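You operate a simulated robot arm through the tools that you are given. There is no shell and no other tool.

You are at the controls of a simulated robot arm. One attempt, no reset.

## Task
Nest the three pulp trays, and each narrow tube in the wide tube of its colour.
Fine: the green tray goes in the grey one, the purple tray in the green one; tubes pair by colour; the grey tray and the wide tubes stay where they stand.
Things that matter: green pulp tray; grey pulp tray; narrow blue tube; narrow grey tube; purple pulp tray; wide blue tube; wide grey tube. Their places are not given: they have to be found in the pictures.

The check looks at the end state, three seconds after you hand in, the way a careful person would. Anything else that was tipped, shoved, dropped, spilled or broken makes it a failure.

## Robot
A 6-joint arm with a two-finger gripper, fixed in place. Base frame: the origin is on the floor under the middle of its stand, x ahead of it, y to its left, z up; the work surface is at about z = 800. Lengths are in mm, angles in rad, forces in N, time in s.
It reaches about 1572 mm from its shoulder. Its first joint turns from -2.897 to 2.897 rad. Payload 2.45 kg.
The tool frame sits at the grasp point between the pads (the TCP): z along the fingers, y along the line on which they close. The tips reach 20 mm beyond it. The gripper opens to 140 mm; its body begins 168 mm behind the TCP.
Orientation is that of the tool frame in the base frame, as a unit quaternion [x, y, z, w]. With the fingers straight down and closing along the base's y, the tool's x points along the base's -x, its y along +y and its z along -z.

## Interface
- The arm moves only by the tool drive_tool. Its argument "series" is a list of rows, each an object (a shift or turn left out is 0, a gripper value left out holds the last) with "linear": the shift along the tool's x, y, z in cm, a list of three; "rot": the turn, a rotation vector about the tool's x, y, z in rad, a list of three; "grip": the gripper command, from -1 (shut) to 1 (fully open), values between in proportion. In form: [{"linear": [dx, dy, dz], "rot": [rx, ry, rz], "grip": grip}, ...]. A call has 1 to 20 rows; each row is the pose to reach, as a shift and turn from the pose commanded when the call began, along the tool's axes at that moment. Each row takes 0.2 s and may step no farther than 50 mm and 0.15 rad from the row before; otherwise, or with a gripper value out of range, the whole call is refused. A pose out of reach is approached as far as the arm can. The call stops where the force on the tool passes 40 N (or 10 N more than at its start, if that is more) or the arm is blocked; 0.2 s more then pass. Each finger travels about 45 mm/s and halts on what it meets, pressing with about 21 N; the grip force reading is that of the motor and also rises with nothing between the fingers. The clock runs only during rows and for 0.2 s after the last one: add rows that repeat a pose to give the fingers time. The reply holds the time, the measured pose of the TCP, the force on the tool along the base axes, the opening and the grip force, in the units named above and with some noise, with the torque about the TCP (base axes, N m) and any sound that the robot's microphone picked up.
- Cameras (640 x 400 px; columns grow to the right, rows downward): "scene" is fixed at [203.2, -647.6, 1569.4]; the picture's right is [0.99, -0.12, 0.00], its down [-0.04, -0.31, -0.95] and it looks along [0.11, 0.94, -0.31] (base axes); focal length 363 px, centre (320, 200). "wrist" rides on the gripper at [78, 11, -209] in the tool frame; the picture's right is [-0.14, 0.99, 0.00], its down [-0.92, -0.13, -0.37] and it looks along [-0.37, -0.05, 0.93] (tool axes); focal length 280 px, centre (320, 200).
- snapshot(camera): a new picture of that camera. The clock stands still meanwhile.
- probe_pixels(camera, pixels): for up to 12 pixels [column, row] of the newest picture of that camera ("zoom" is the newest enlarged one), the place [x, y, z] in the base frame of the surface seen there, good to about 3 mm, but the place of the scene camera against the robot may be out by one fixed shift of up to 25 mm in any direction. The clock stands still meanwhile.
- enlarge(camera, box): a new picture of the part [left, top, right, bottom] of that camera's present view, enlarged. The clock stands still meanwhile.
- close_job(): hands the job in; it is judged then, once.

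Leave the gripper open and the arm clear of the work at the hand-in unless told otherwise.

The tools are called after ">>>" by a JSON object that holds its "name" and its "arguments". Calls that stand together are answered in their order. drive_tool: Moves the arm, as the interface text tells. Its arguments: {"type":"object","properties":{"series":{"type":"array","items":{"type":"object","properties":{"linear":{"type":"array","items":{"type":"number"}},"rot":{"type":"array","items":{"type":"number"}},"grip":{"type":"number"}}}}},"required":["series"]} The other tools are called the same way: snapshot (camera) takes a picture; probe_pixels (camera, pixels) gives the place of the surface under pixels of a picture; enlarge (camera, box) takes an enlarged picture of a part of a camera's view; close_job () hands the job in.

At the start:

```text
time: 0.0
tool_pos: [562.1, 592.9, 1152.7]
orientation: [0.0, 1.0, 0.001, 0.0]
ft_force: [0.4, 0.1, -0.3]
wrist_torque: [0.04, -0.01, 0.02]
gripper_width: 140.0
grasp_force: 0.1
```

scene: 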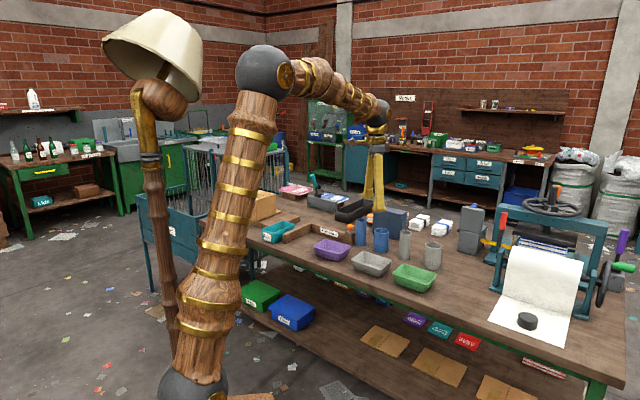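
wrist: 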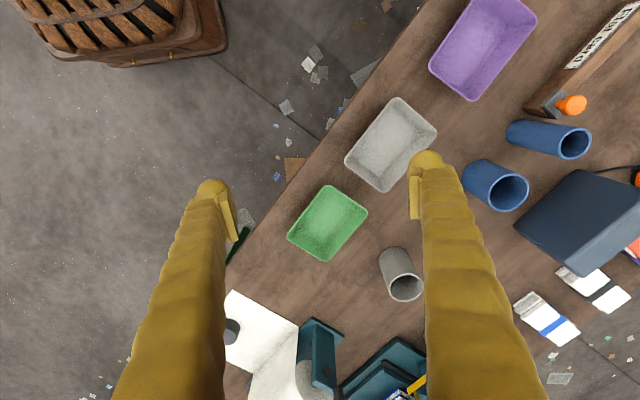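

I see three trays (purple, grey, green) along the table edge and blue and grey tubes behind them. I'll enlarge the scene around the trays and tubes, and take a new wrist picture, to measure places.

>>> {"name": "enlarge", "arguments": {"camera": "scene", "box": [240, 180, 520, 355]}}

>>> {"name": "snapshot", "arguments": {"camera": "wrist"}}

>>> {"name": "snapshot", "arguments": {"camera": "scene"}}

```text
2.29 times, centred on (380, 268) of scene
```

zoom: 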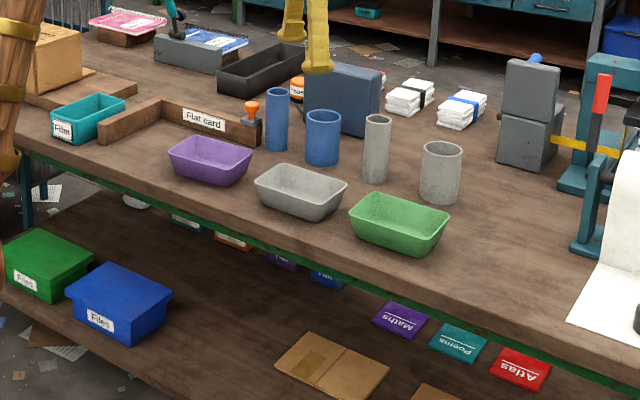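

```text
taken
```

wrist: 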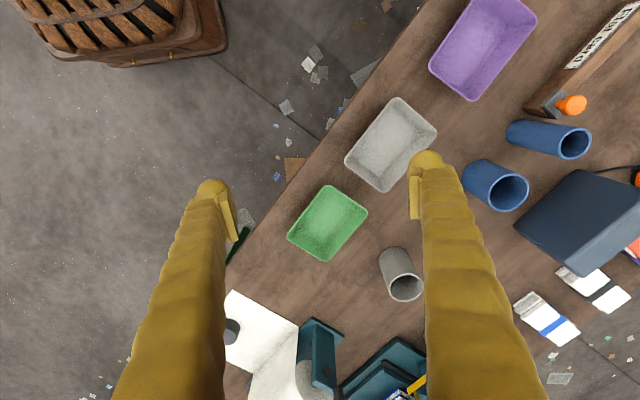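

```text
taken
```

scene: 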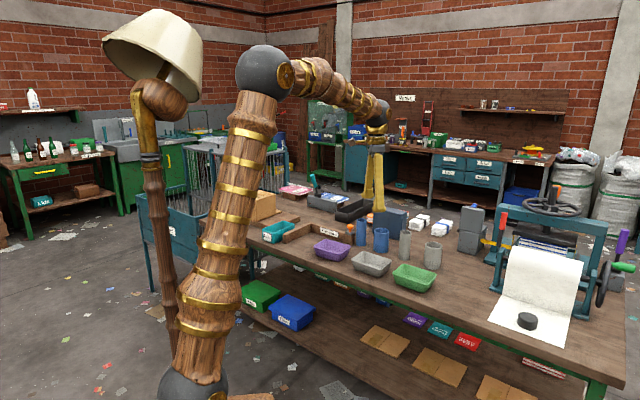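

I'll probe wrist pixels: tray rims and centres, tube rims, and the table.

>>> {"name": "probe_pixels", "arguments": {"camera": "wrist", "pixels": [[289, 236], [324, 260], [366, 212], [330, 187], [328, 222], [347, 157], [381, 190], [435, 131], [399, 99], [390, 145], [355, 280], [270, 250]]}}

>>> {"name": "probe_pixels", "arguments": {"camera": "zoom", "pixels": [[378, 116], [378, 150], [441, 143], [441, 175], [323, 112], [323, 140], [277, 89], [277, 120], [400, 220], [300, 190], [210, 155], [335, 235]]}}

```text
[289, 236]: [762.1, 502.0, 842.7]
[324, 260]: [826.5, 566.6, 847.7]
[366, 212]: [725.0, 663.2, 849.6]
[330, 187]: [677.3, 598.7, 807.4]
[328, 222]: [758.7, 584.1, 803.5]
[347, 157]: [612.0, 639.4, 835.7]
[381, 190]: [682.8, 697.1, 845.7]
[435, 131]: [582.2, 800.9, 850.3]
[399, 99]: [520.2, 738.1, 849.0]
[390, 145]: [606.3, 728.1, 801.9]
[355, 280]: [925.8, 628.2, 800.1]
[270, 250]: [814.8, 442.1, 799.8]
```

```text
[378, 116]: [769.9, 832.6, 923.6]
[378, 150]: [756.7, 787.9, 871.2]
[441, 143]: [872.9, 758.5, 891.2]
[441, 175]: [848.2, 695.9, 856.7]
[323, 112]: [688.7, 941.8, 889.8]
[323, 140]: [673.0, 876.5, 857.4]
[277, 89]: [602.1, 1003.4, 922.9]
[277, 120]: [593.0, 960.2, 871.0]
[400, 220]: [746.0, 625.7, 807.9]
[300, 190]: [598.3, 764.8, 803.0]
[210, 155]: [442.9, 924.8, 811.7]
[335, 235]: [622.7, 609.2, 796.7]
```

Wrist probes give the green tray centre near (744, 583), grey tray near (600, 719), both with rims at about z=850 and turned about 45°. I'll move high above the green tray with a 45° yaw to look at it from close above.

>>> {"name": "drive_tool", "arguments": {"series": [{"linear": [-3, 0, 0], "rot": [0, 0, 0.13], "grip": 1}, {"linear": [-6, 0, 0], "rot": [0, 0, 0.26]}, {"linear": [-9, -0.3, 0], "rot": [0, 0, 0.39]}, {"linear": [-12, -0.6, 0], "rot": [0, 0, 0.52]}, {"linear": [-15, -0.8, 0], "rot": [0, 0, 0.65]}, {"linear": [-18.2, -1.0, 0], "rot": [0, 0, 0.785]}, {"linear": [-18.2, -1.0, 0], "rot": [0, 0, 0.785]}]}}

>>> {"name": "snapshot", "arguments": {"camera": "wrist"}}

>>> {"name": "snapshot", "arguments": {"camera": "scene"}}

```text
time: 1.6
tool_pos: [746.7, 587.0, 1151.0]
orientation: [0.382, 0.924, 0.0, 0.001]
ft_force: [-0.8, -0.8, 0.1]
wrist_torque: [-0.02, -0.01, -0.01]
gripper_width: 140.1
grasp_force: 0.0
```

```text
taken
```

wrist: 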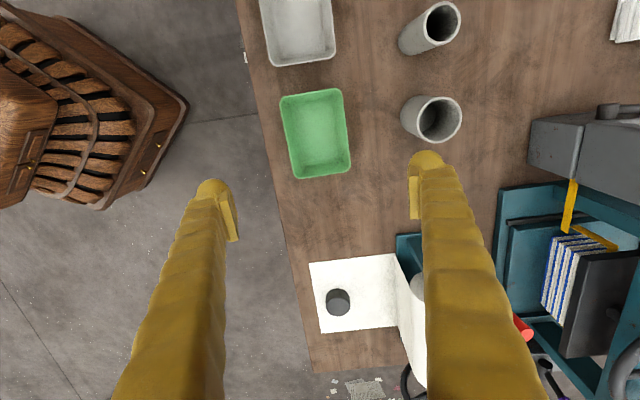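

```text
taken
```

scene: 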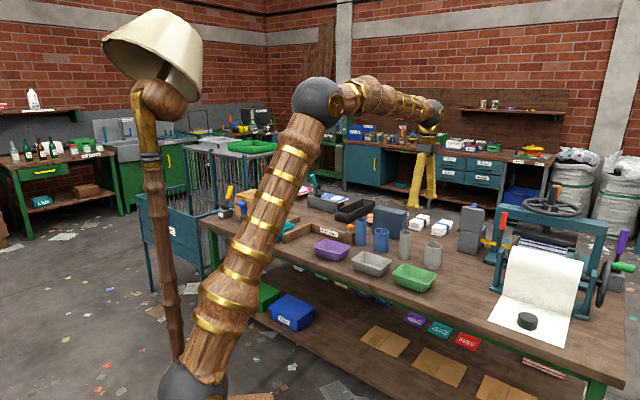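

The tool now hovers over the green tray (in the picture at about (316,133)). I'll enlarge this part to measure the rims.

>>> {"name": "enlarge", "arguments": {"camera": "wrist", "box": [230, 0, 502, 190]}}

```text
2.11 times, centred on (366, 95) of wrist
```

zoom: 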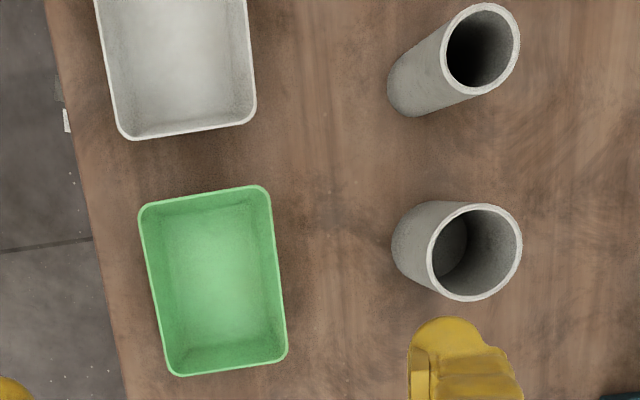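

I'll probe the green tray rim edges and the grey tubes' rims in this enlargement.

>>> {"name": "probe_pixels", "arguments": {"camera": "zoom", "pixels": [[142, 212], [153, 280], [168, 368], [281, 280], [285, 352], [266, 192], [205, 195], [228, 367], [215, 285], [150, 300], [275, 240], [335, 280]]}}

>>> {"name": "probe_pixels", "arguments": {"camera": "zoom", "pixels": [[445, 48], [516, 48], [484, 6], [478, 93], [432, 250], [518, 250], [480, 207], [470, 297], [480, 45], [475, 250], [251, 80], [122, 132]]}}

```text
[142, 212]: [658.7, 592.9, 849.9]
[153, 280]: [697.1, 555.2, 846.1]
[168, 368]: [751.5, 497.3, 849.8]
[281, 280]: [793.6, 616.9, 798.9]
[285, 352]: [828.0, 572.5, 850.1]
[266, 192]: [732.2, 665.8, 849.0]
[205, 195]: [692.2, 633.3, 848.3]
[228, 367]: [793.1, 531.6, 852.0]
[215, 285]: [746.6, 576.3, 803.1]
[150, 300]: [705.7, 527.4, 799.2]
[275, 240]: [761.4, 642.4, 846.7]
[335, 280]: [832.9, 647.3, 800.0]
```

```text
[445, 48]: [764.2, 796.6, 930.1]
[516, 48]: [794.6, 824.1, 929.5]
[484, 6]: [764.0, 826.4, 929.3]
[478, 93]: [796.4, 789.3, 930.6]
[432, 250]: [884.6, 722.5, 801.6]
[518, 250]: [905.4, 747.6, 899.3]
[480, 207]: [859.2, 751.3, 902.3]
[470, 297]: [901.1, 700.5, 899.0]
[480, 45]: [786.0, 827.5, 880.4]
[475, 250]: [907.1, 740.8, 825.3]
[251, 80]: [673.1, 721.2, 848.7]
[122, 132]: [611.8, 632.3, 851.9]
```

The green tray's rim corners average to a centre of (742.6, 582) with rim z=850, about 104 × 134 mm, at 45°. I'll correct sideways by about −6 mm in tool y and descend 200 mm, still above everything, for a second look.

>>> {"name": "drive_tool", "arguments": {"series": [{"linear": [0.1, -0.6, 2], "grip": 1}, {"linear": [0.1, -0.6, 6]}, {"linear": [0.1, -0.6, 10]}, {"linear": [0.1, -0.6, 14]}, {"linear": [0.1, -0.6, 18]}, {"linear": [0.1, -0.6, 20]}, {"linear": [0.1, -0.6, 20]}, {"linear": [0.1, -0.6, 20]}]}}

>>> {"name": "snapshot", "arguments": {"camera": "wrist"}}

```text
time: 3.4
tool_pos: [739.1, 580.5, 952.1]
orientation: [0.382, 0.924, 0.001, 0.0]
ft_force: [-0.8, -0.2, 0.7]
wrist_torque: [0.01, -0.01, -0.03]
gripper_width: 140.1
grasp_force: 0.0
```

```text
taken
```

wrist: 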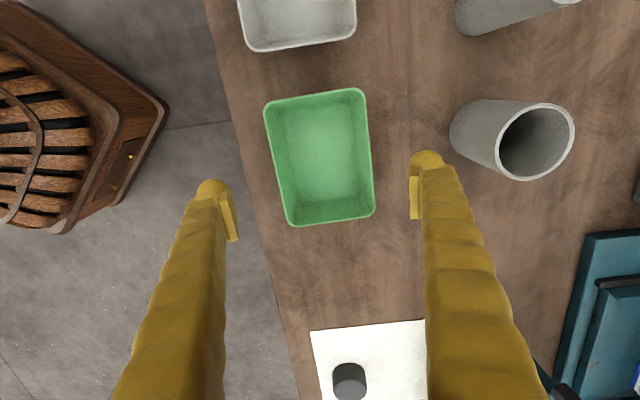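

I'll probe the green rim again from this closer view.

>>> {"name": "probe_pixels", "arguments": {"camera": "wrist", "pixels": [[265, 107], [270, 150], [278, 190], [292, 223], [330, 221], [373, 212], [371, 170], [367, 120], [361, 91], [315, 95], [318, 155], [295, 48]]}}

>>> {"name": "enlarge", "arguments": {"camera": "wrist", "box": [200, 60, 440, 240]}}

```text
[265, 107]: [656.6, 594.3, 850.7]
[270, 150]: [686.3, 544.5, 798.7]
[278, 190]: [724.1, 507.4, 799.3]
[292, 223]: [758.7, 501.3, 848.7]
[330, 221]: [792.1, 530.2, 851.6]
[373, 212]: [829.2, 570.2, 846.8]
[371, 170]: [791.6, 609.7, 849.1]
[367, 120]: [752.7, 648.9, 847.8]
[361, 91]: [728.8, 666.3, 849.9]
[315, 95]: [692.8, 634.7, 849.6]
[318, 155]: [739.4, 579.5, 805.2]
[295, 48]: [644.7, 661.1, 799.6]
```

```text
2.22 times, centred on (320, 150) of wrist
```

zoom: 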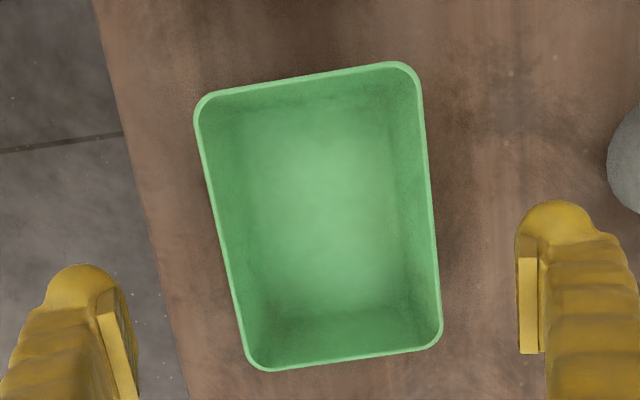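

>>> {"name": "probe_pixels", "arguments": {"camera": "zoom", "pixels": [[203, 140], [204, 155], [209, 180], [218, 225], [228, 270], [236, 310], [424, 125], [430, 190], [436, 250], [439, 290], [300, 78], [345, 358]]}}

```text
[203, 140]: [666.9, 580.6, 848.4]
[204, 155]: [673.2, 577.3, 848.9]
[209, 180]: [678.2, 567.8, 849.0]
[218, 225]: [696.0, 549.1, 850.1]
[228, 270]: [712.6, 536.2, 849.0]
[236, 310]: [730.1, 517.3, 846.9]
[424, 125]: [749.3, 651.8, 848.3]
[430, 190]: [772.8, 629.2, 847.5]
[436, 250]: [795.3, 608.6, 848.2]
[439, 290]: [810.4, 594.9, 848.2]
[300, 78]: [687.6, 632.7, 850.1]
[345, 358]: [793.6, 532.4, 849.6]
```

The green tray measures about 110 × 145 mm, centred at (742, 583). I'll shift +4.4 mm in tool y, descend to TCP z≈857 (tips 13 mm below the rim), and close to a limited width on the long sides.

>>> {"name": "drive_tool", "arguments": {"series": [{"linear": [0.1, 0.44, 2], "grip": 1}, {"linear": [0.1, 0.44, 5]}, {"linear": [0.1, 0.44, 8]}, {"linear": [0.1, 0.44, 9.5]}, {"linear": [0.1, 0.44, 9.5]}, {"linear": [0.1, 0.44, 9.5], "grip": 0.4}, {"linear": [0.1, 0.44, 9.5], "grip": 0.3}, {"linear": [0.1, 0.44, 9.5], "grip": 0.3}, {"linear": [0.1, 0.44, 9.5], "grip": 0.3}, {"linear": [0.1, 0.44, 9.5], "grip": 0.3}]}}

>>> {"name": "snapshot", "arguments": {"camera": "wrist"}}

>>> {"name": "enlarge", "arguments": {"camera": "scene", "box": [300, 180, 500, 305]}}

```text
time: 5.3
tool_pos: [741.8, 584.7, 864.8]
orientation: [0.382, 0.924, 0.002, 0.002]
ft_force: [-17.5, -15.3, 66.3]
wrist_torque: [-1.64, 1.91, 0.04]
gripper_width: 92.9
grasp_force: 21.3
stopped in row 9: the force on the tool passed its limit at 46 N (the readings are from after the stop); the commanded pose is now the measured one
```

```text
taken
```

wrist: 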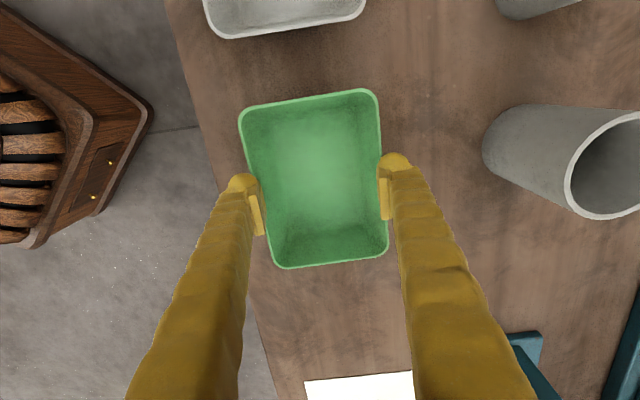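

```text
3.20 times, centred on (400, 242) of scene
```

zoom: 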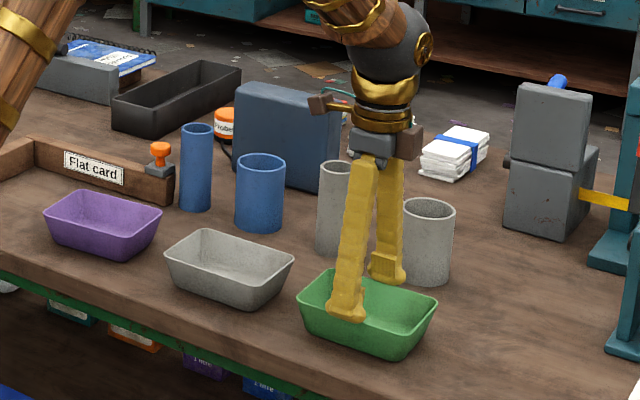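

The stop shows 66 N upward, width 92.9 mm and z 865. That is narrower than the 110 mm rim, so the rounded tips rode up onto the rim and are pressing on it. I'll ease up while opening, then look at what happened.

>>> {"name": "drive_tool", "arguments": {"series": [{"linear": [0, 0, -0.6], "grip": 0.4}, {"linear": [0, 0, -1.2], "grip": 1}, {"linear": [0, 0, -2.0], "grip": 1}, {"linear": [0, 0, -2.5], "grip": 1}, {"linear": [0, 0, -2.5], "grip": 1}, {"linear": [0, 0, -2.5], "grip": 1}]}}

>>> {"name": "snapshot", "arguments": {"camera": "wrist"}}

>>> {"name": "enlarge", "arguments": {"camera": "scene", "box": [300, 180, 500, 305]}}

```text
time: 6.7
tool_pos: [741.4, 585.9, 884.6]
orientation: [0.383, 0.924, 0.002, 0.001]
ft_force: [0.3, -0.5, 0.2]
wrist_torque: [0.0, 0.0, -0.02]
gripper_width: 139.8
grasp_force: 0.1
```

```text
taken
```

wrist: 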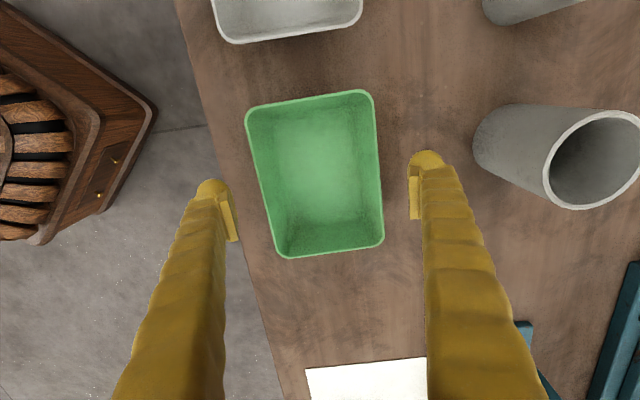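

```text
3.20 times, centred on (400, 242) of scene
```

zoom: 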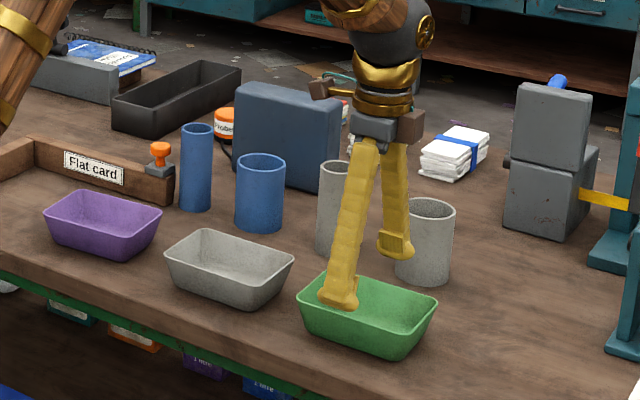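

The tray is upright and unharmed. To understand the fingertip shape I'll enlarge the fingers in the wrist view and probe points on the right finger tip and its pad.

>>> {"name": "enlarge", "arguments": {"camera": "wrist", "box": [380, 140, 476, 200]}}

>>> {"name": "probe_pixels", "arguments": {"camera": "wrist", "pixels": [[427, 152], [427, 160], [415, 165], [413, 180], [413, 200], [413, 218], [421, 180], [421, 200], [421, 215], [430, 175], [440, 200], [411, 178]]}}

```text
6.67 times, centred on (428, 170) of wrist
```

zoom: 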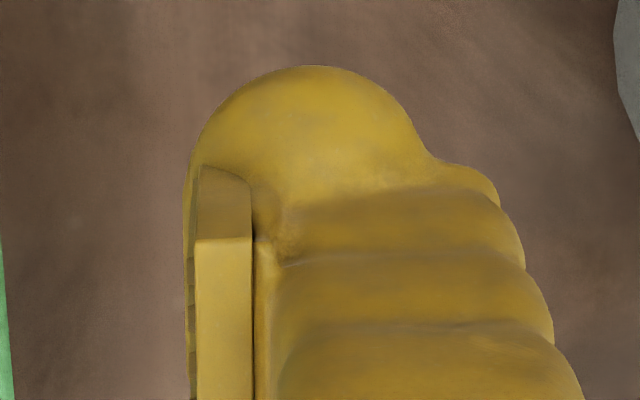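

```text
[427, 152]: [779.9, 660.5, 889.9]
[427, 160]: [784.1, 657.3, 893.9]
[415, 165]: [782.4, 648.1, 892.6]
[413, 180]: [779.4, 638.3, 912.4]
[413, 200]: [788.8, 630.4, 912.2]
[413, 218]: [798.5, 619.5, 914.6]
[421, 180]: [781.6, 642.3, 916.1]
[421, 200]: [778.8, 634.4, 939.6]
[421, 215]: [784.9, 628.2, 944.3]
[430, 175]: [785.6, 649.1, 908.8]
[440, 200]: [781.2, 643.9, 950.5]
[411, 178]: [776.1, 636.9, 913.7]
```

The probes show a large rounded bulb at each fingertip, with the flat pad partly above the TCP. I'll enlarge the scene view on the far finger's inner side to see where its pad sits relative to the tip.

>>> {"name": "enlarge", "arguments": {"camera": "scene", "box": [390, 225, 454, 265]}}

```text
10.00 times, centred on (422, 245) of scene
```

zoom: 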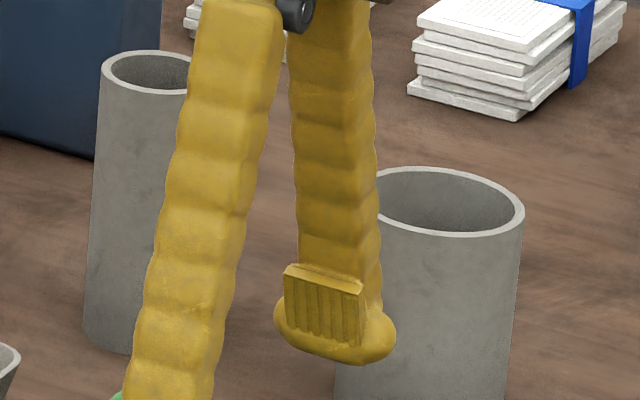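

I'll probe this enlargement at the pad's top and bottom and the foot's bottom edge.

>>> {"name": "probe_pixels", "arguments": {"camera": "zoom", "pixels": [[291, 277], [325, 285], [357, 298], [291, 305], [325, 325], [357, 340], [300, 340], [325, 348], [345, 358], [380, 345], [280, 322], [325, 270]]}}

```text
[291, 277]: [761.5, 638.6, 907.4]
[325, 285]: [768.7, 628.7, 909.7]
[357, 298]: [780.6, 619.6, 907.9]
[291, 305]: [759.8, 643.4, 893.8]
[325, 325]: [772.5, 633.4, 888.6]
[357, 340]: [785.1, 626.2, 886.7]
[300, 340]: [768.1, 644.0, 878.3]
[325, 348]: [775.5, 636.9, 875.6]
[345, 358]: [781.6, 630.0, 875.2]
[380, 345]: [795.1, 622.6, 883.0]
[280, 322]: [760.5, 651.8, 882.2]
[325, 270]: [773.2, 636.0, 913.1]
```

The finger has a grooved pad about 27 mm tall whose bottom is near the TCP level, standing on a wide rounded foot. The fingers are also splayed when wide open. So the rim must sit above the foot, with the TCP about 8 to 10 mm below it. First I'll hold still and reread the pose, since commanded and measured z differed.

>>> {"name": "drive_tool", "arguments": {"series": [{"linear": [0, 0, 0], "grip": 1}, {"linear": [0, 0, 0], "grip": 1}, {"linear": [0, 0, 0], "grip": 1}]}}

>>> {"name": "snapshot", "arguments": {"camera": "wrist"}}

```text
time: 7.5
tool_pos: [742.1, 584.7, 884.3]
orientation: [0.382, 0.924, 0.002, 0.0]
ft_force: [0.9, 0.2, -0.7]
wrist_torque: [0.0, 0.02, -0.01]
gripper_width: 140.0
grasp_force: 0.0
```

```text
taken
```

wrist: 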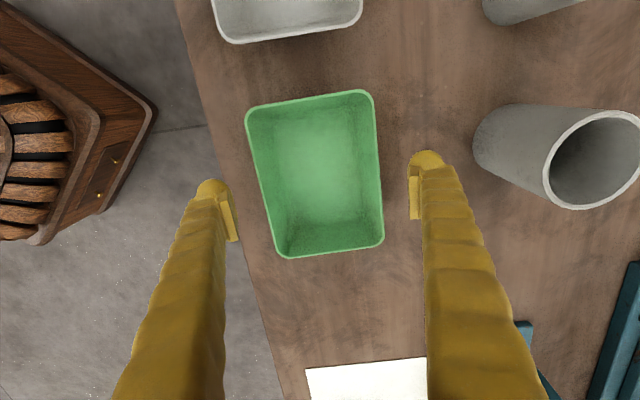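

The pose is steady at z=884.3. I'll enlarge and re-measure the tray rim after the squeeze.

>>> {"name": "enlarge", "arguments": {"camera": "wrist", "box": [210, 70, 440, 270]}}

```text
2.00 times, centred on (325, 170) of wrist
```

zoom: 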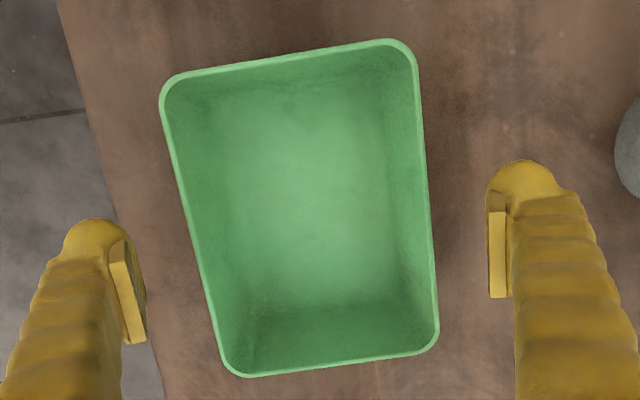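

>>> {"name": "probe_pixels", "arguments": {"camera": "zoom", "pixels": [[168, 135], [178, 180], [190, 228], [201, 275], [420, 120], [425, 170], [430, 225], [434, 275], [290, 57], [330, 365], [310, 200], [250, 300]]}}

```text
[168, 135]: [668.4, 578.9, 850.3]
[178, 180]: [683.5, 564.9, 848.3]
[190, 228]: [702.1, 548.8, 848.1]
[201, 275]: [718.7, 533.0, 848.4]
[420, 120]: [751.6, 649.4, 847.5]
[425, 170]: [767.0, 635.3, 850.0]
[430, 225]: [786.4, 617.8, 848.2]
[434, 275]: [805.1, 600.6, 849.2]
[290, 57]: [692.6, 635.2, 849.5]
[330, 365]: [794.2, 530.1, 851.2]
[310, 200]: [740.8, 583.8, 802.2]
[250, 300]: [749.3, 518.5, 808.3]
```

The tray is still centred on the tool, within 3 mm, and turned about 2.5° more than the tool. I'll turn −0.035 rad, shift −2.4 mm in tool x, and descend to z≈842 so the rim meets the flat pad above the foot. Then I'll close in small steps.

>>> {"name": "drive_tool", "arguments": {"series": [{"linear": [-0.24, 0, 0.5], "rot": [0, 0, -0.035], "grip": 1}, {"linear": [-0.24, 0, 2], "rot": [0, 0, -0.035]}, {"linear": [-0.24, 0, 3.5], "rot": [0, 0, -0.035]}, {"linear": [-0.24, 0, 4.2], "rot": [0, 0, -0.035]}, {"linear": [-0.24, 0, 4.2], "rot": [0, 0, -0.035]}, {"linear": [-0.24, 0, 4.2], "rot": [0, 0, -0.035], "grip": 0.75}, {"linear": [-0.24, 0, 4.2], "rot": [0, 0, -0.035], "grip": 0.62}, {"linear": [-0.24, 0, 4.2], "rot": [0, 0, -0.035], "grip": 0.55}, {"linear": [-0.24, 0, 4.2], "rot": [0, 0, -0.035], "grip": 0.55}, {"linear": [-0.24, 0, 4.2], "rot": [0, 0, -0.035], "grip": 0.55}]}}

>>> {"name": "snapshot", "arguments": {"camera": "wrist"}}

>>> {"name": "enlarge", "arguments": {"camera": "scene", "box": [370, 220, 466, 300]}}

```text
time: 9.7
tool_pos: [746.1, 583.2, 841.2]
orientation: [0.366, 0.93, 0.002, 0.001]
ft_force: [-0.7, -0.1, 1.0]
wrist_torque: [-0.02, 0.0, -0.03]
gripper_width: 111.8
grasp_force: 21.1
```

```text
taken
```

wrist: 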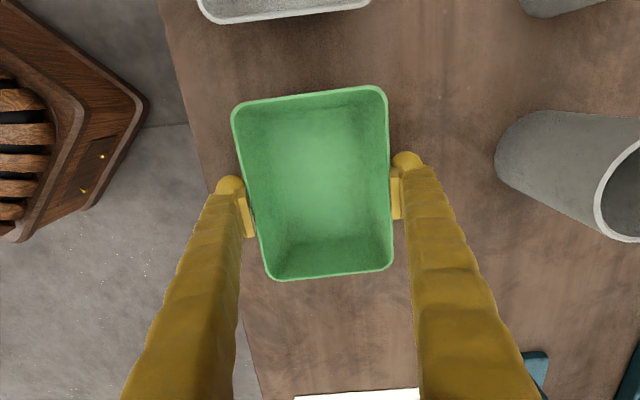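

```text
5.00 times, centred on (418, 260) of scene
```

zoom: 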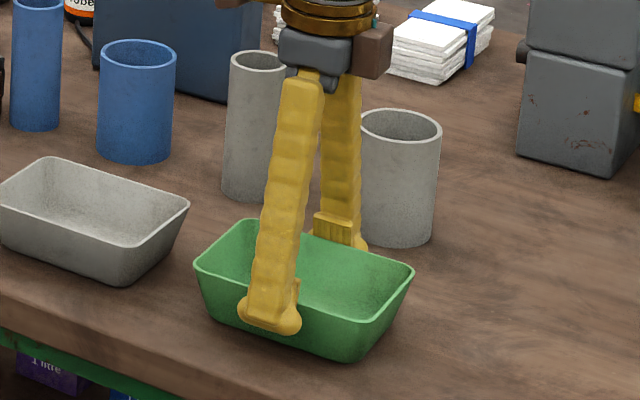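

The width halted at 111.8 mm with 21 N grip and almost no force on the tool, so the rim is held between the pads. I'll tighten the command slightly and lift 30 mm as a test.

>>> {"name": "drive_tool", "arguments": {"series": [{"linear": [0, 0, 0], "grip": 0.5}, {"linear": [0, 0, -0.5], "grip": 0.5}, {"linear": [0, 0, -1], "grip": 0.5}, {"linear": [0, 0, -2], "grip": 0.5}, {"linear": [0, 0, -3], "grip": 0.5}, {"linear": [0, 0, -3], "grip": 0.5}]}}

>>> {"name": "snapshot", "arguments": {"camera": "wrist"}}

>>> {"name": "enlarge", "arguments": {"camera": "scene", "box": [370, 220, 466, 300]}}

```text
time: 11.1
tool_pos: [743.1, 582.4, 872.5]
orientation: [0.367, 0.93, 0.002, 0.001]
ft_force: [0.2, -0.3, -1.1]
wrist_torque: [0.02, 0.0, -0.02]
gripper_width: 111.3
grasp_force: 21.2
```

```text
taken
```

wrist: 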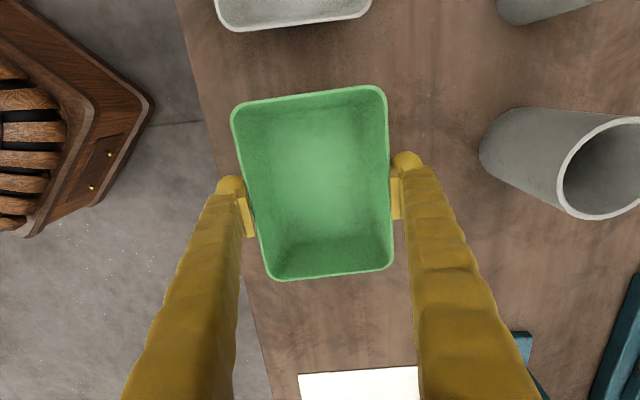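

```text
5.00 times, centred on (418, 260) of scene
```

zoom: 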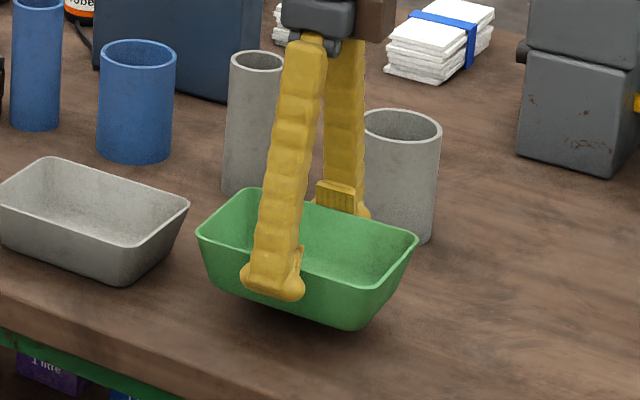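

The green tray came up level and steady. I'll raise it to about z=1130 and move 80 mm toward the grey tray so I can measure the grey tray ahead of the held one.

>>> {"name": "drive_tool", "arguments": {"series": [{"linear": [0, 0, -2], "grip": 0.5}, {"linear": [0, 0, -5]}, {"linear": [0, 0, -9]}, {"linear": [0, 0, -13]}, {"linear": [0, 0, -17]}, {"linear": [1, 0, -20]}, {"linear": [3, 0, -23]}, {"linear": [5, 0, -25]}, {"linear": [7, 0, -25.5]}, {"linear": [8, 0, -25.5]}, {"linear": [8, 0, -25.5]}, {"linear": [8, 0, -25.5]}]}}

>>> {"name": "snapshot", "arguments": {"camera": "wrist"}}

>>> {"name": "snapshot", "arguments": {"camera": "scene"}}

```text
time: 13.7
tool_pos: [686.0, 635.4, 1128.2]
orientation: [0.366, 0.931, 0.002, 0.0]
ft_force: [0.4, 0.4, 0.0]
wrist_torque: [0.02, 0.0, -0.03]
gripper_width: 111.3
grasp_force: 20.6
```

```text
taken
```

wrist: 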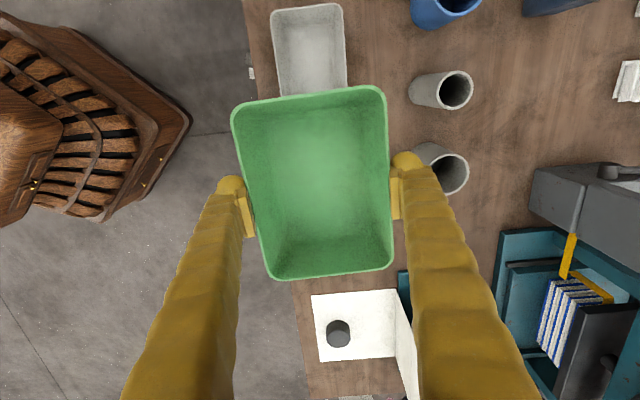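

```text
taken
```

scene: 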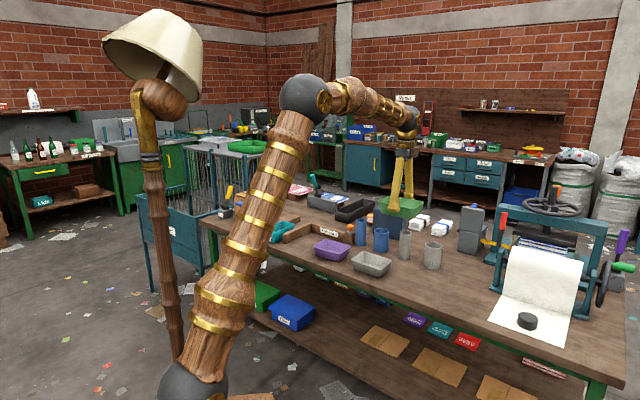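

The grey tray is visible above the held tray, between columns 270 and 347 and rows 3 to 95. I'll enlarge there and probe its rim.

>>> {"name": "enlarge", "arguments": {"camera": "wrist", "box": [230, 0, 390, 100]}}

```text
4.00 times, centred on (310, 50) of wrist
```

zoom: 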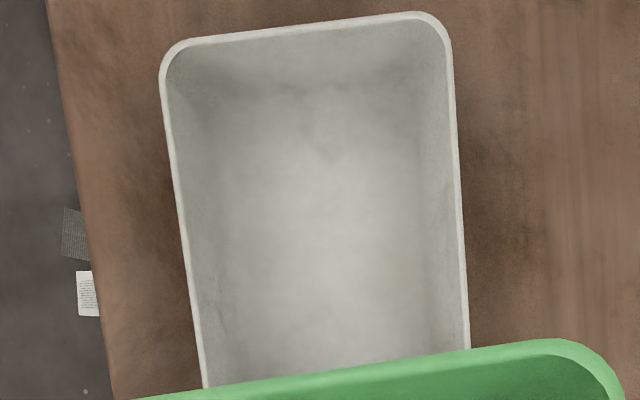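

>>> {"name": "probe_pixels", "arguments": {"camera": "zoom", "pixels": [[167, 110], [174, 165], [183, 220], [191, 280], [200, 345], [449, 90], [454, 150], [458, 210], [463, 280], [466, 335], [300, 27], [350, 20]]}}

>>> {"name": "probe_pixels", "arguments": {"camera": "zoom", "pixels": [[250, 34], [320, 25], [325, 200], [300, 300], [560, 345], [300, 372], [400, 16], [168, 115]]}}

```text
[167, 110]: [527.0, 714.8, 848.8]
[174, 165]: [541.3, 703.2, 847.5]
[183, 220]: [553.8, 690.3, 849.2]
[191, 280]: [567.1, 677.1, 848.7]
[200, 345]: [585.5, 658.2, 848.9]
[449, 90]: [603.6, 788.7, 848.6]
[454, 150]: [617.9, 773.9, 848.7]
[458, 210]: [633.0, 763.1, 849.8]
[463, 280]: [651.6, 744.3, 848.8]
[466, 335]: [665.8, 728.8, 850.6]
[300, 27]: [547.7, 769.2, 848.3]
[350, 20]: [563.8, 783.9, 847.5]
```

```text
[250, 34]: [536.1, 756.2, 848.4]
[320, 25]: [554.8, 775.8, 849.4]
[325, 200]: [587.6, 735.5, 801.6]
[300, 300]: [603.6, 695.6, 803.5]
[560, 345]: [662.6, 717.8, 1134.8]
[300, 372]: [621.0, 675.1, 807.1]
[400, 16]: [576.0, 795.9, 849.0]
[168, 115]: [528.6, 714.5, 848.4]
```

Grey tray: centre about (600.5, 717.7), long axis at 136°, rim z≈849. Now I'll probe the held green tray's rim to know how it sits in the gripper.

>>> {"name": "enlarge", "arguments": {"camera": "wrist", "box": [200, 70, 440, 290]}}

```text
1.82 times, centred on (320, 180) of wrist
```

zoom: 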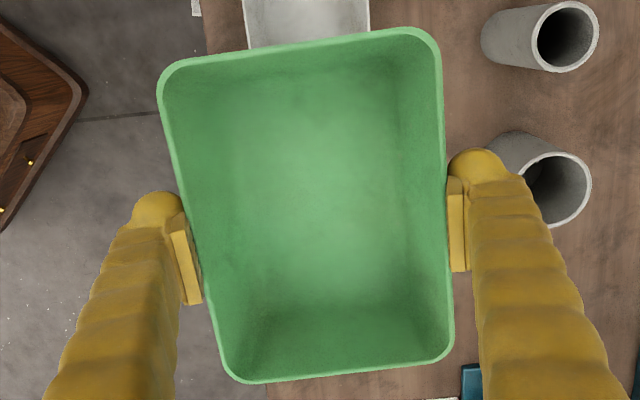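

>>> {"name": "probe_pixels", "arguments": {"camera": "zoom", "pixels": [[163, 110], [174, 160], [184, 205], [203, 290], [213, 330], [440, 80], [442, 130], [449, 290], [451, 330], [290, 48], [345, 369], [310, 200]]}}

```text
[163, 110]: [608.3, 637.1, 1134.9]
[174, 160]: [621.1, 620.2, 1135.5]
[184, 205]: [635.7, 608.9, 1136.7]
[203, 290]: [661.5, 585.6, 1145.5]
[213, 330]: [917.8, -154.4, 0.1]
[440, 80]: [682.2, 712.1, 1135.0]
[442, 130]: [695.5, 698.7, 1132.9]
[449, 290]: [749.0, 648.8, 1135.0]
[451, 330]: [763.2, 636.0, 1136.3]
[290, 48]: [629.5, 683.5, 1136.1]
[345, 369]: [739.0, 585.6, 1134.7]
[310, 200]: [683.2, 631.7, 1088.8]
```

The held tray is centred on the TCP (684.9, 635.3) with its rim 7 mm above TCP level and at the tool's angle. I'll carry it +118 mm in tool x over the grey tray, turn +0.015 rad, and descend to z≈920.

>>> {"name": "drive_tool", "arguments": {"series": [{"linear": [2, 0, 0], "rot": [0, 0, 0.005], "grip": 0.5}, {"linear": [5, 0.1, 0], "rot": [0, 0, 0.015]}, {"linear": [8.5, 0.2, 0], "rot": [0, 0, 0.015]}, {"linear": [11, 0.24, 0], "rot": [0, 0, 0.015]}, {"linear": [11.82, 0.24, 0], "rot": [0, 0, 0.015]}, {"linear": [11.82, 0.24, 3], "rot": [0, 0, 0.015]}, {"linear": [11.82, 0.24, 7], "rot": [0, 0, 0.015]}, {"linear": [11.82, 0.24, 11], "rot": [0, 0, 0.015]}, {"linear": [11.82, 0.24, 15], "rot": [0, 0, 0.015]}, {"linear": [11.82, 0.24, 18.5], "rot": [0, 0, 0.015]}, {"linear": [11.82, 0.24, 20.5], "rot": [0, 0, 0.015]}, {"linear": [11.82, 0.24, 20.5], "rot": [0, 0, 0.015]}, {"linear": [11.82, 0.24, 20.5], "rot": [0, 0, 0.015]}]}}

>>> {"name": "snapshot", "arguments": {"camera": "wrist"}}

>>> {"name": "enlarge", "arguments": {"camera": "scene", "box": [320, 200, 432, 270]}}

```text
time: 16.5
tool_pos: [598.6, 716.9, 923.5]
orientation: [0.372, 0.928, 0.002, 0.001]
ft_force: [-0.2, -0.1, 0.1]
wrist_torque: [0.02, 0.03, 0.0]
gripper_width: 110.5
grasp_force: 21.1
```

```text
taken
```

wrist: 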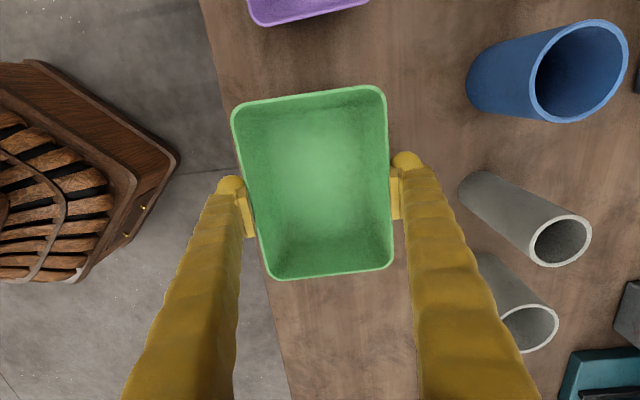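

```text
5.71 times, centred on (376, 235) of scene
```

zoom: 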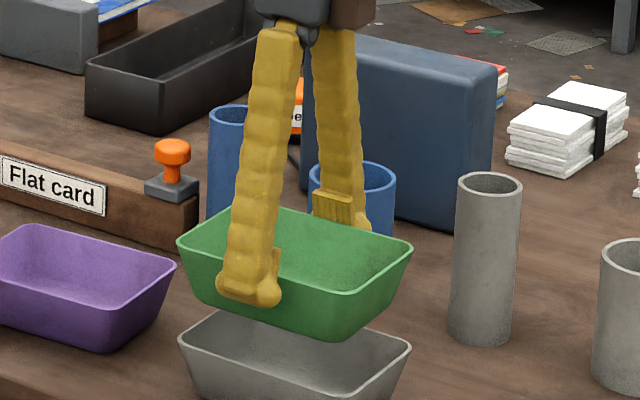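

In the scene view the green tray sits directly above the grey one, with their corners in line. I'll lower slowly to z≈878, which puts the green bottom inside the grey rim, and check the force.

>>> {"name": "drive_tool", "arguments": {"series": [{"linear": [0, 0, 1], "grip": 0.5}, {"linear": [0, 0, 2]}, {"linear": [0, 0, 3]}, {"linear": [0, 0, 3.7]}, {"linear": [0, 0, 4.1]}, {"linear": [0, 0, 4.5]}, {"linear": [0, 0, 4.5]}, {"linear": [0, 0, 4.5]}]}}

>>> {"name": "snapshot", "arguments": {"camera": "wrist"}}

>>> {"name": "enlarge", "arguments": {"camera": "scene", "box": [330, 215, 426, 275]}}

```text
time: 18.3
tool_pos: [600.5, 719.4, 877.6]
orientation: [0.373, 0.928, 0.002, 0.001]
ft_force: [-0.6, -0.1, 0.5]
wrist_torque: [0.0, 0.0, -0.03]
gripper_width: 110.3
grasp_force: 21.3
```

```text
taken
```

wrist: 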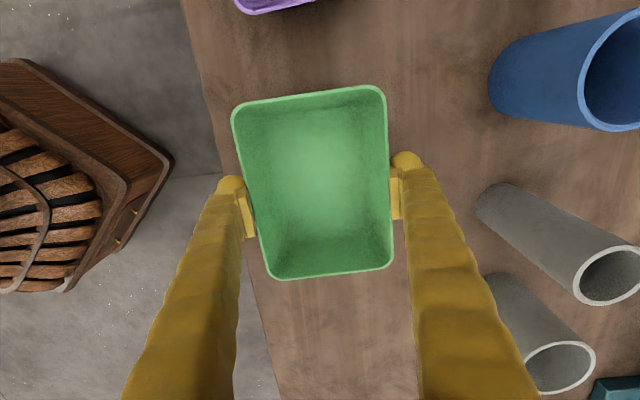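

```text
6.67 times, centred on (378, 245) of scene
```

zoom: 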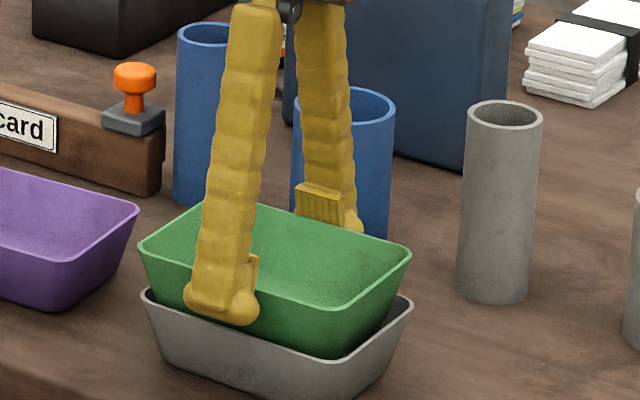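

No contact yet; the green tray is well inside the grey opening and the near foot is just above the grey rim. I'll lower another 6 mm slowly and read the force.

>>> {"name": "drive_tool", "arguments": {"series": [{"linear": [0, 0, 0.2], "grip": 0.5}, {"linear": [0, 0, 0.4]}, {"linear": [0, 0, 0.6]}, {"linear": [0, 0, 0.6]}]}}

>>> {"name": "enlarge", "arguments": {"camera": "scene", "box": [346, 230, 410, 270]}}

```text
time: 19.3
tool_pos: [599.3, 720.2, 872.2]
orientation: [0.373, 0.928, 0.001, 0.0]
ft_force: [0.2, 0.1, -0.9]
wrist_torque: [0.01, 0.0, -0.03]
gripper_width: 110.6
grasp_force: 21.0
```

```text
10.00 times, centred on (378, 250) of scene
```

zoom: 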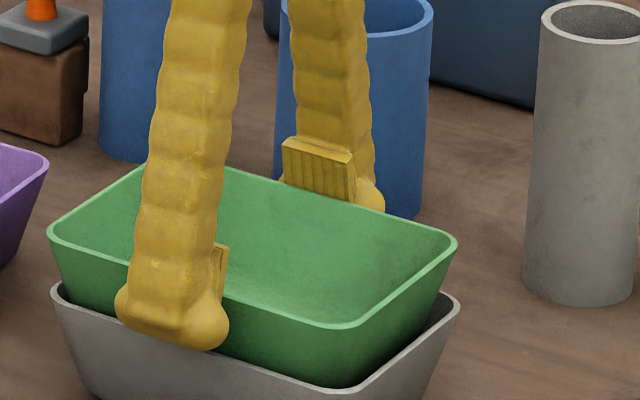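

Still no contact, and the near foot now appears in front of the grey rim. I'll lower 6 mm more.

>>> {"name": "drive_tool", "arguments": {"series": [{"linear": [0, 0, 0.2], "grip": 0.5}, {"linear": [0, 0, 0.4]}, {"linear": [0, 0, 0.6]}, {"linear": [0, 0, 0.6]}]}}

>>> {"name": "enlarge", "arguments": {"camera": "scene", "box": [346, 230, 410, 270]}}

```text
time: 20.3
tool_pos: [601.3, 719.5, 864.9]
orientation: [0.373, 0.928, 0.002, 0.001]
ft_force: [0.2, -1.0, -0.1]
wrist_torque: [0.02, -0.03, -0.05]
gripper_width: 110.3
grasp_force: 20.9
```

```text
10.00 times, centred on (378, 250) of scene
```

zoom: 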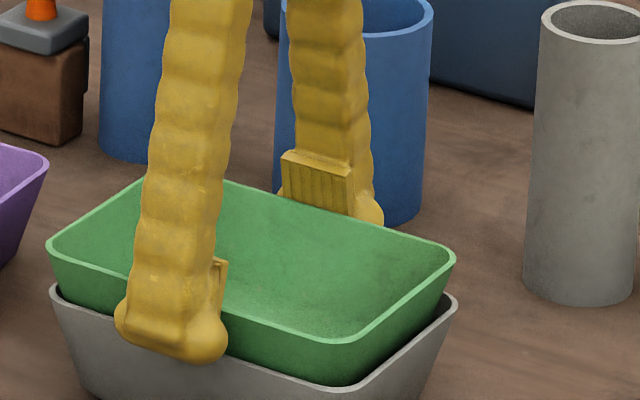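

Still no contact at z=865. I'll continue another 5 mm.

>>> {"name": "drive_tool", "arguments": {"series": [{"linear": [0, 0, 0.2], "grip": 0.5}, {"linear": [0, 0, 0.35]}, {"linear": [0, 0, 0.5]}, {"linear": [0, 0, 0.5]}]}}

>>> {"name": "enlarge", "arguments": {"camera": "scene", "box": [346, 230, 410, 270]}}

```text
time: 21.3
tool_pos: [599.2, 719.5, 861.3]
orientation: [0.373, 0.928, 0.002, 0.001]
ft_force: [0.6, 0.3, 0.7]
wrist_torque: [0.05, 0.0, -0.05]
gripper_width: 110.4
grasp_force: 21.4
```

```text
10.00 times, centred on (378, 250) of scene
```

zoom: 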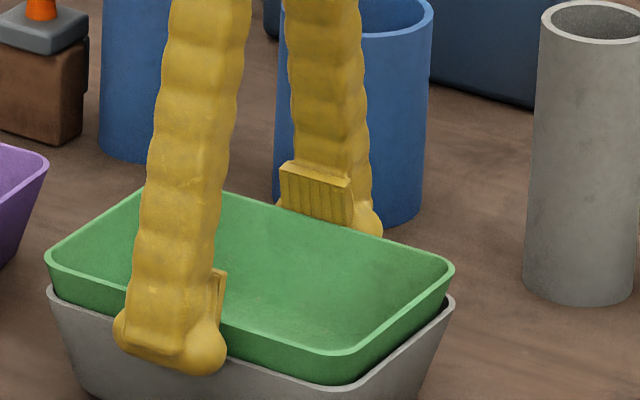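

No load yet; the green rim is still about 18 mm above the grey one. I'll continue down in 2 mm steps.

>>> {"name": "drive_tool", "arguments": {"series": [{"linear": [0, 0, 0.2], "grip": 0.5}, {"linear": [0, 0, 0.35]}, {"linear": [0, 0, 0.5]}, {"linear": [0, 0, 0.5]}]}}

>>> {"name": "enlarge", "arguments": {"camera": "scene", "box": [346, 230, 410, 270]}}

```text
time: 22.3
tool_pos: [600.9, 721.1, 857.0]
orientation: [0.373, 0.928, 0.002, 0.002]
ft_force: [0.0, -5.8, 15.1]
wrist_torque: [-0.1, -0.08, 0.03]
gripper_width: 110.4
grasp_force: 21.1
```

```text
10.00 times, centred on (378, 250) of scene
```

zoom: 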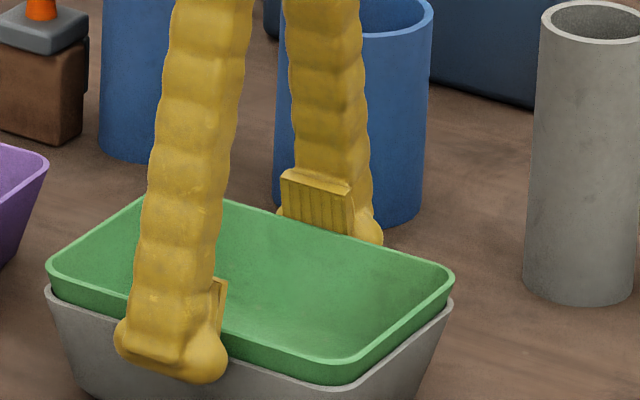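

There is now a 15 N upward contact with the green rim roughly 10 mm above the grey rim, so it is nested or nearly so. I'll relieve the load by 1.5 mm and then open slowly.

>>> {"name": "drive_tool", "arguments": {"series": [{"linear": [0, 0, -0.15], "grip": 0.5}, {"linear": [0, 0, -0.15], "grip": 0.62}, {"linear": [0, 0, -0.15], "grip": 0.7}, {"linear": [0, 0, -0.15], "grip": 0.85}, {"linear": [0, 0, -0.15], "grip": 1}, {"linear": [0, 0, -0.15], "grip": 1}, {"linear": [0, 0, -0.15], "grip": 1}]}}

>>> {"name": "snapshot", "arguments": {"camera": "wrist"}}

>>> {"name": "enlarge", "arguments": {"camera": "scene", "box": [346, 230, 410, 270]}}

```text
time: 23.9
tool_pos: [599.6, 720.0, 856.9]
orientation: [0.373, 0.928, 0.001, 0.001]
ft_force: [-0.1, 0.1, -0.1]
wrist_torque: [0.0, -0.01, 0.03]
gripper_width: 139.8
grasp_force: 0.0
```

```text
taken
```

wrist: 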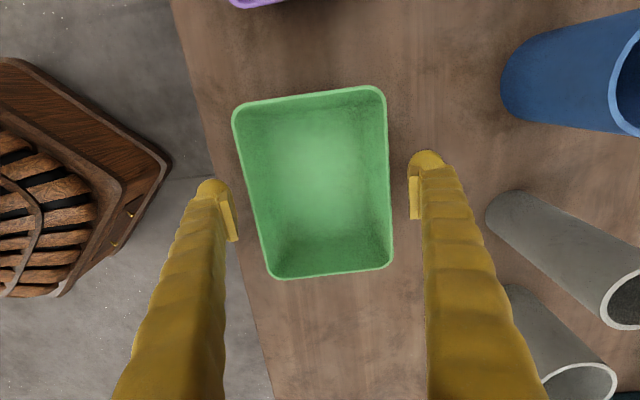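

```text
10.00 times, centred on (378, 250) of scene
```

zoom: 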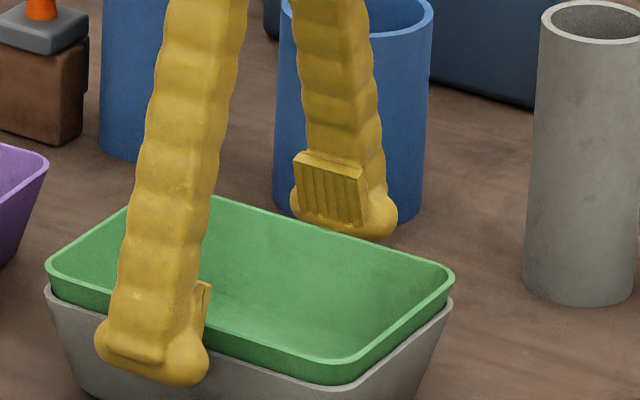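

The fingers are open with no force, and the green tray stayed level in the grey one. I'll rise straight up and check it from above.

>>> {"name": "drive_tool", "arguments": {"series": [{"linear": [0, 0, -1], "grip": 1}, {"linear": [0, 0, -4]}, {"linear": [0, 0, -8]}, {"linear": [0, 0, -12]}, {"linear": [0, 0, -16]}, {"linear": [0, 0, -20]}, {"linear": [0, 0, -24]}, {"linear": [0, 0, -25]}, {"linear": [0, 0, -25]}]}}

>>> {"name": "snapshot", "arguments": {"camera": "wrist"}}

>>> {"name": "enlarge", "arguments": {"camera": "wrist", "box": [240, 60, 400, 160]}}

>>> {"name": "snapshot", "arguments": {"camera": "scene"}}

```text
time: 25.9
tool_pos: [599.5, 720.3, 1106.5]
orientation: [0.373, 0.928, 0.002, 0.002]
ft_force: [-0.4, 0.4, -1.0]
wrist_torque: [-0.02, 0.0, 0.0]
gripper_width: 139.6
grasp_force: 0.0
```

```text
taken
```

wrist: 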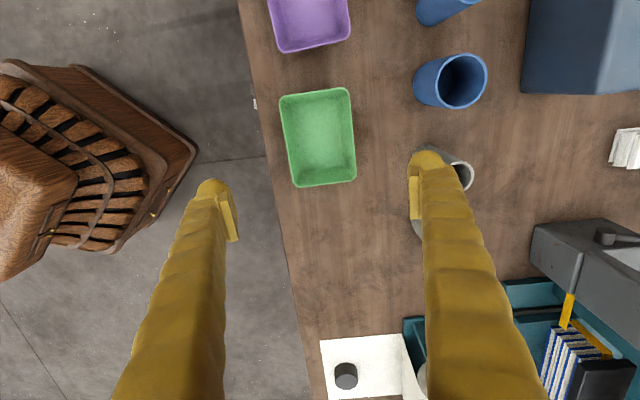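

```text
4.00 times, centred on (320, 110) of wrist
```

zoom: 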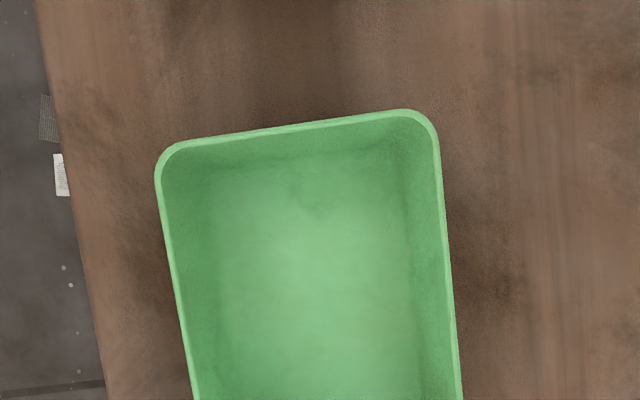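

```text
taken
```

scene: 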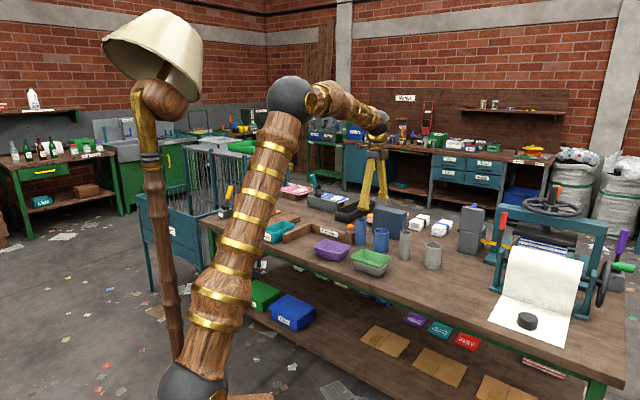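

I'll probe the nested green rim and floor heights to check that it is seated level, and the near rim of the purple tray.

>>> {"name": "probe_pixels", "arguments": {"camera": "zoom", "pixels": [[160, 190], [172, 260], [190, 370], [438, 160], [446, 240], [456, 340], [300, 125], [350, 118], [300, 260], [240, 350], [400, 200], [380, 340]]}}

>>> {"name": "enlarge", "arguments": {"camera": "scene", "box": [290, 220, 418, 300]}}

```text
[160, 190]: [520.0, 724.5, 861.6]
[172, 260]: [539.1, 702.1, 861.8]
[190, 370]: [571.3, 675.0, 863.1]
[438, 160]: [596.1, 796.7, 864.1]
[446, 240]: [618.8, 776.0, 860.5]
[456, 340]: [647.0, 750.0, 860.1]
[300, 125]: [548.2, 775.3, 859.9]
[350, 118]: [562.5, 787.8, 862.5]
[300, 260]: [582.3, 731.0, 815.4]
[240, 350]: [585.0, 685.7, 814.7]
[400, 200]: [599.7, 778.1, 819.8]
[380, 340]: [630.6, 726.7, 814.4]
```

```text
5.00 times, centred on (354, 260) of scene
```

zoom: 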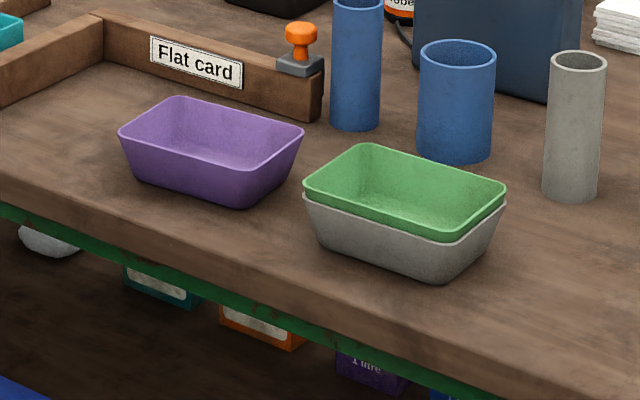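

The green tray is seated level: rim at 861–863 all round, floor at 814–815, centre unchanged. Next is the purple tray: I'll move +150 mm in tool x to look down on it.

>>> {"name": "drive_tool", "arguments": {"series": [{"linear": [3, 0, 0], "grip": 1}, {"linear": [7, 0, 0]}, {"linear": [11, 0, 0]}, {"linear": [14, 0, 0]}, {"linear": [16, 0, 0]}, {"linear": [16, 0, 0]}, {"linear": [16, 0, 0]}]}}

>>> {"name": "snapshot", "arguments": {"camera": "wrist"}}

>>> {"name": "enlarge", "arguments": {"camera": "wrist", "box": [200, 20, 456, 180]}}

```text
time: 27.5
tool_pos: [484.2, 830.8, 1105.8]
orientation: [0.373, 0.928, 0.001, 0.001]
ft_force: [0.0, 0.2, 0.2]
wrist_torque: [0.01, -0.06, -0.02]
gripper_width: 139.9
grasp_force: 0.0
```

```text
taken
```

wrist: 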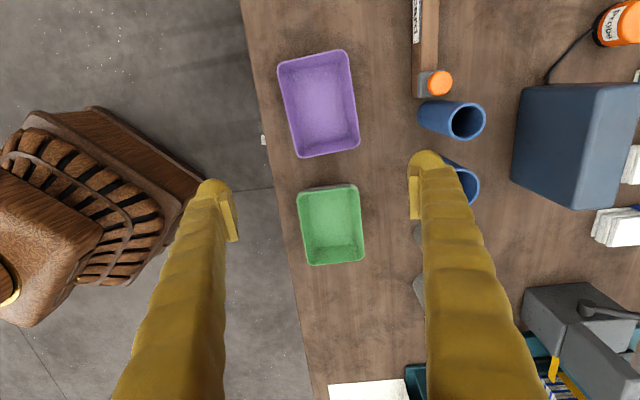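

```text
2.50 times, centred on (328, 100) of wrist
```

zoom: 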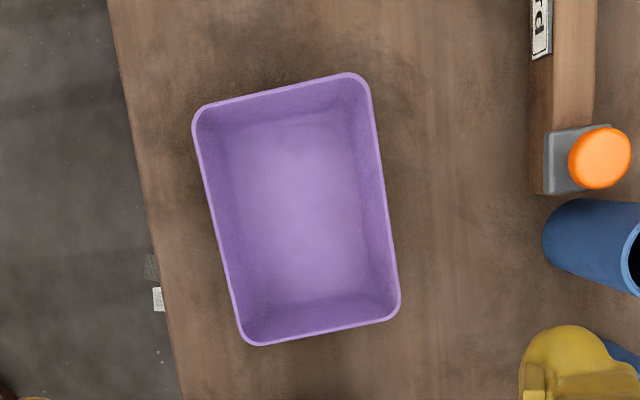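

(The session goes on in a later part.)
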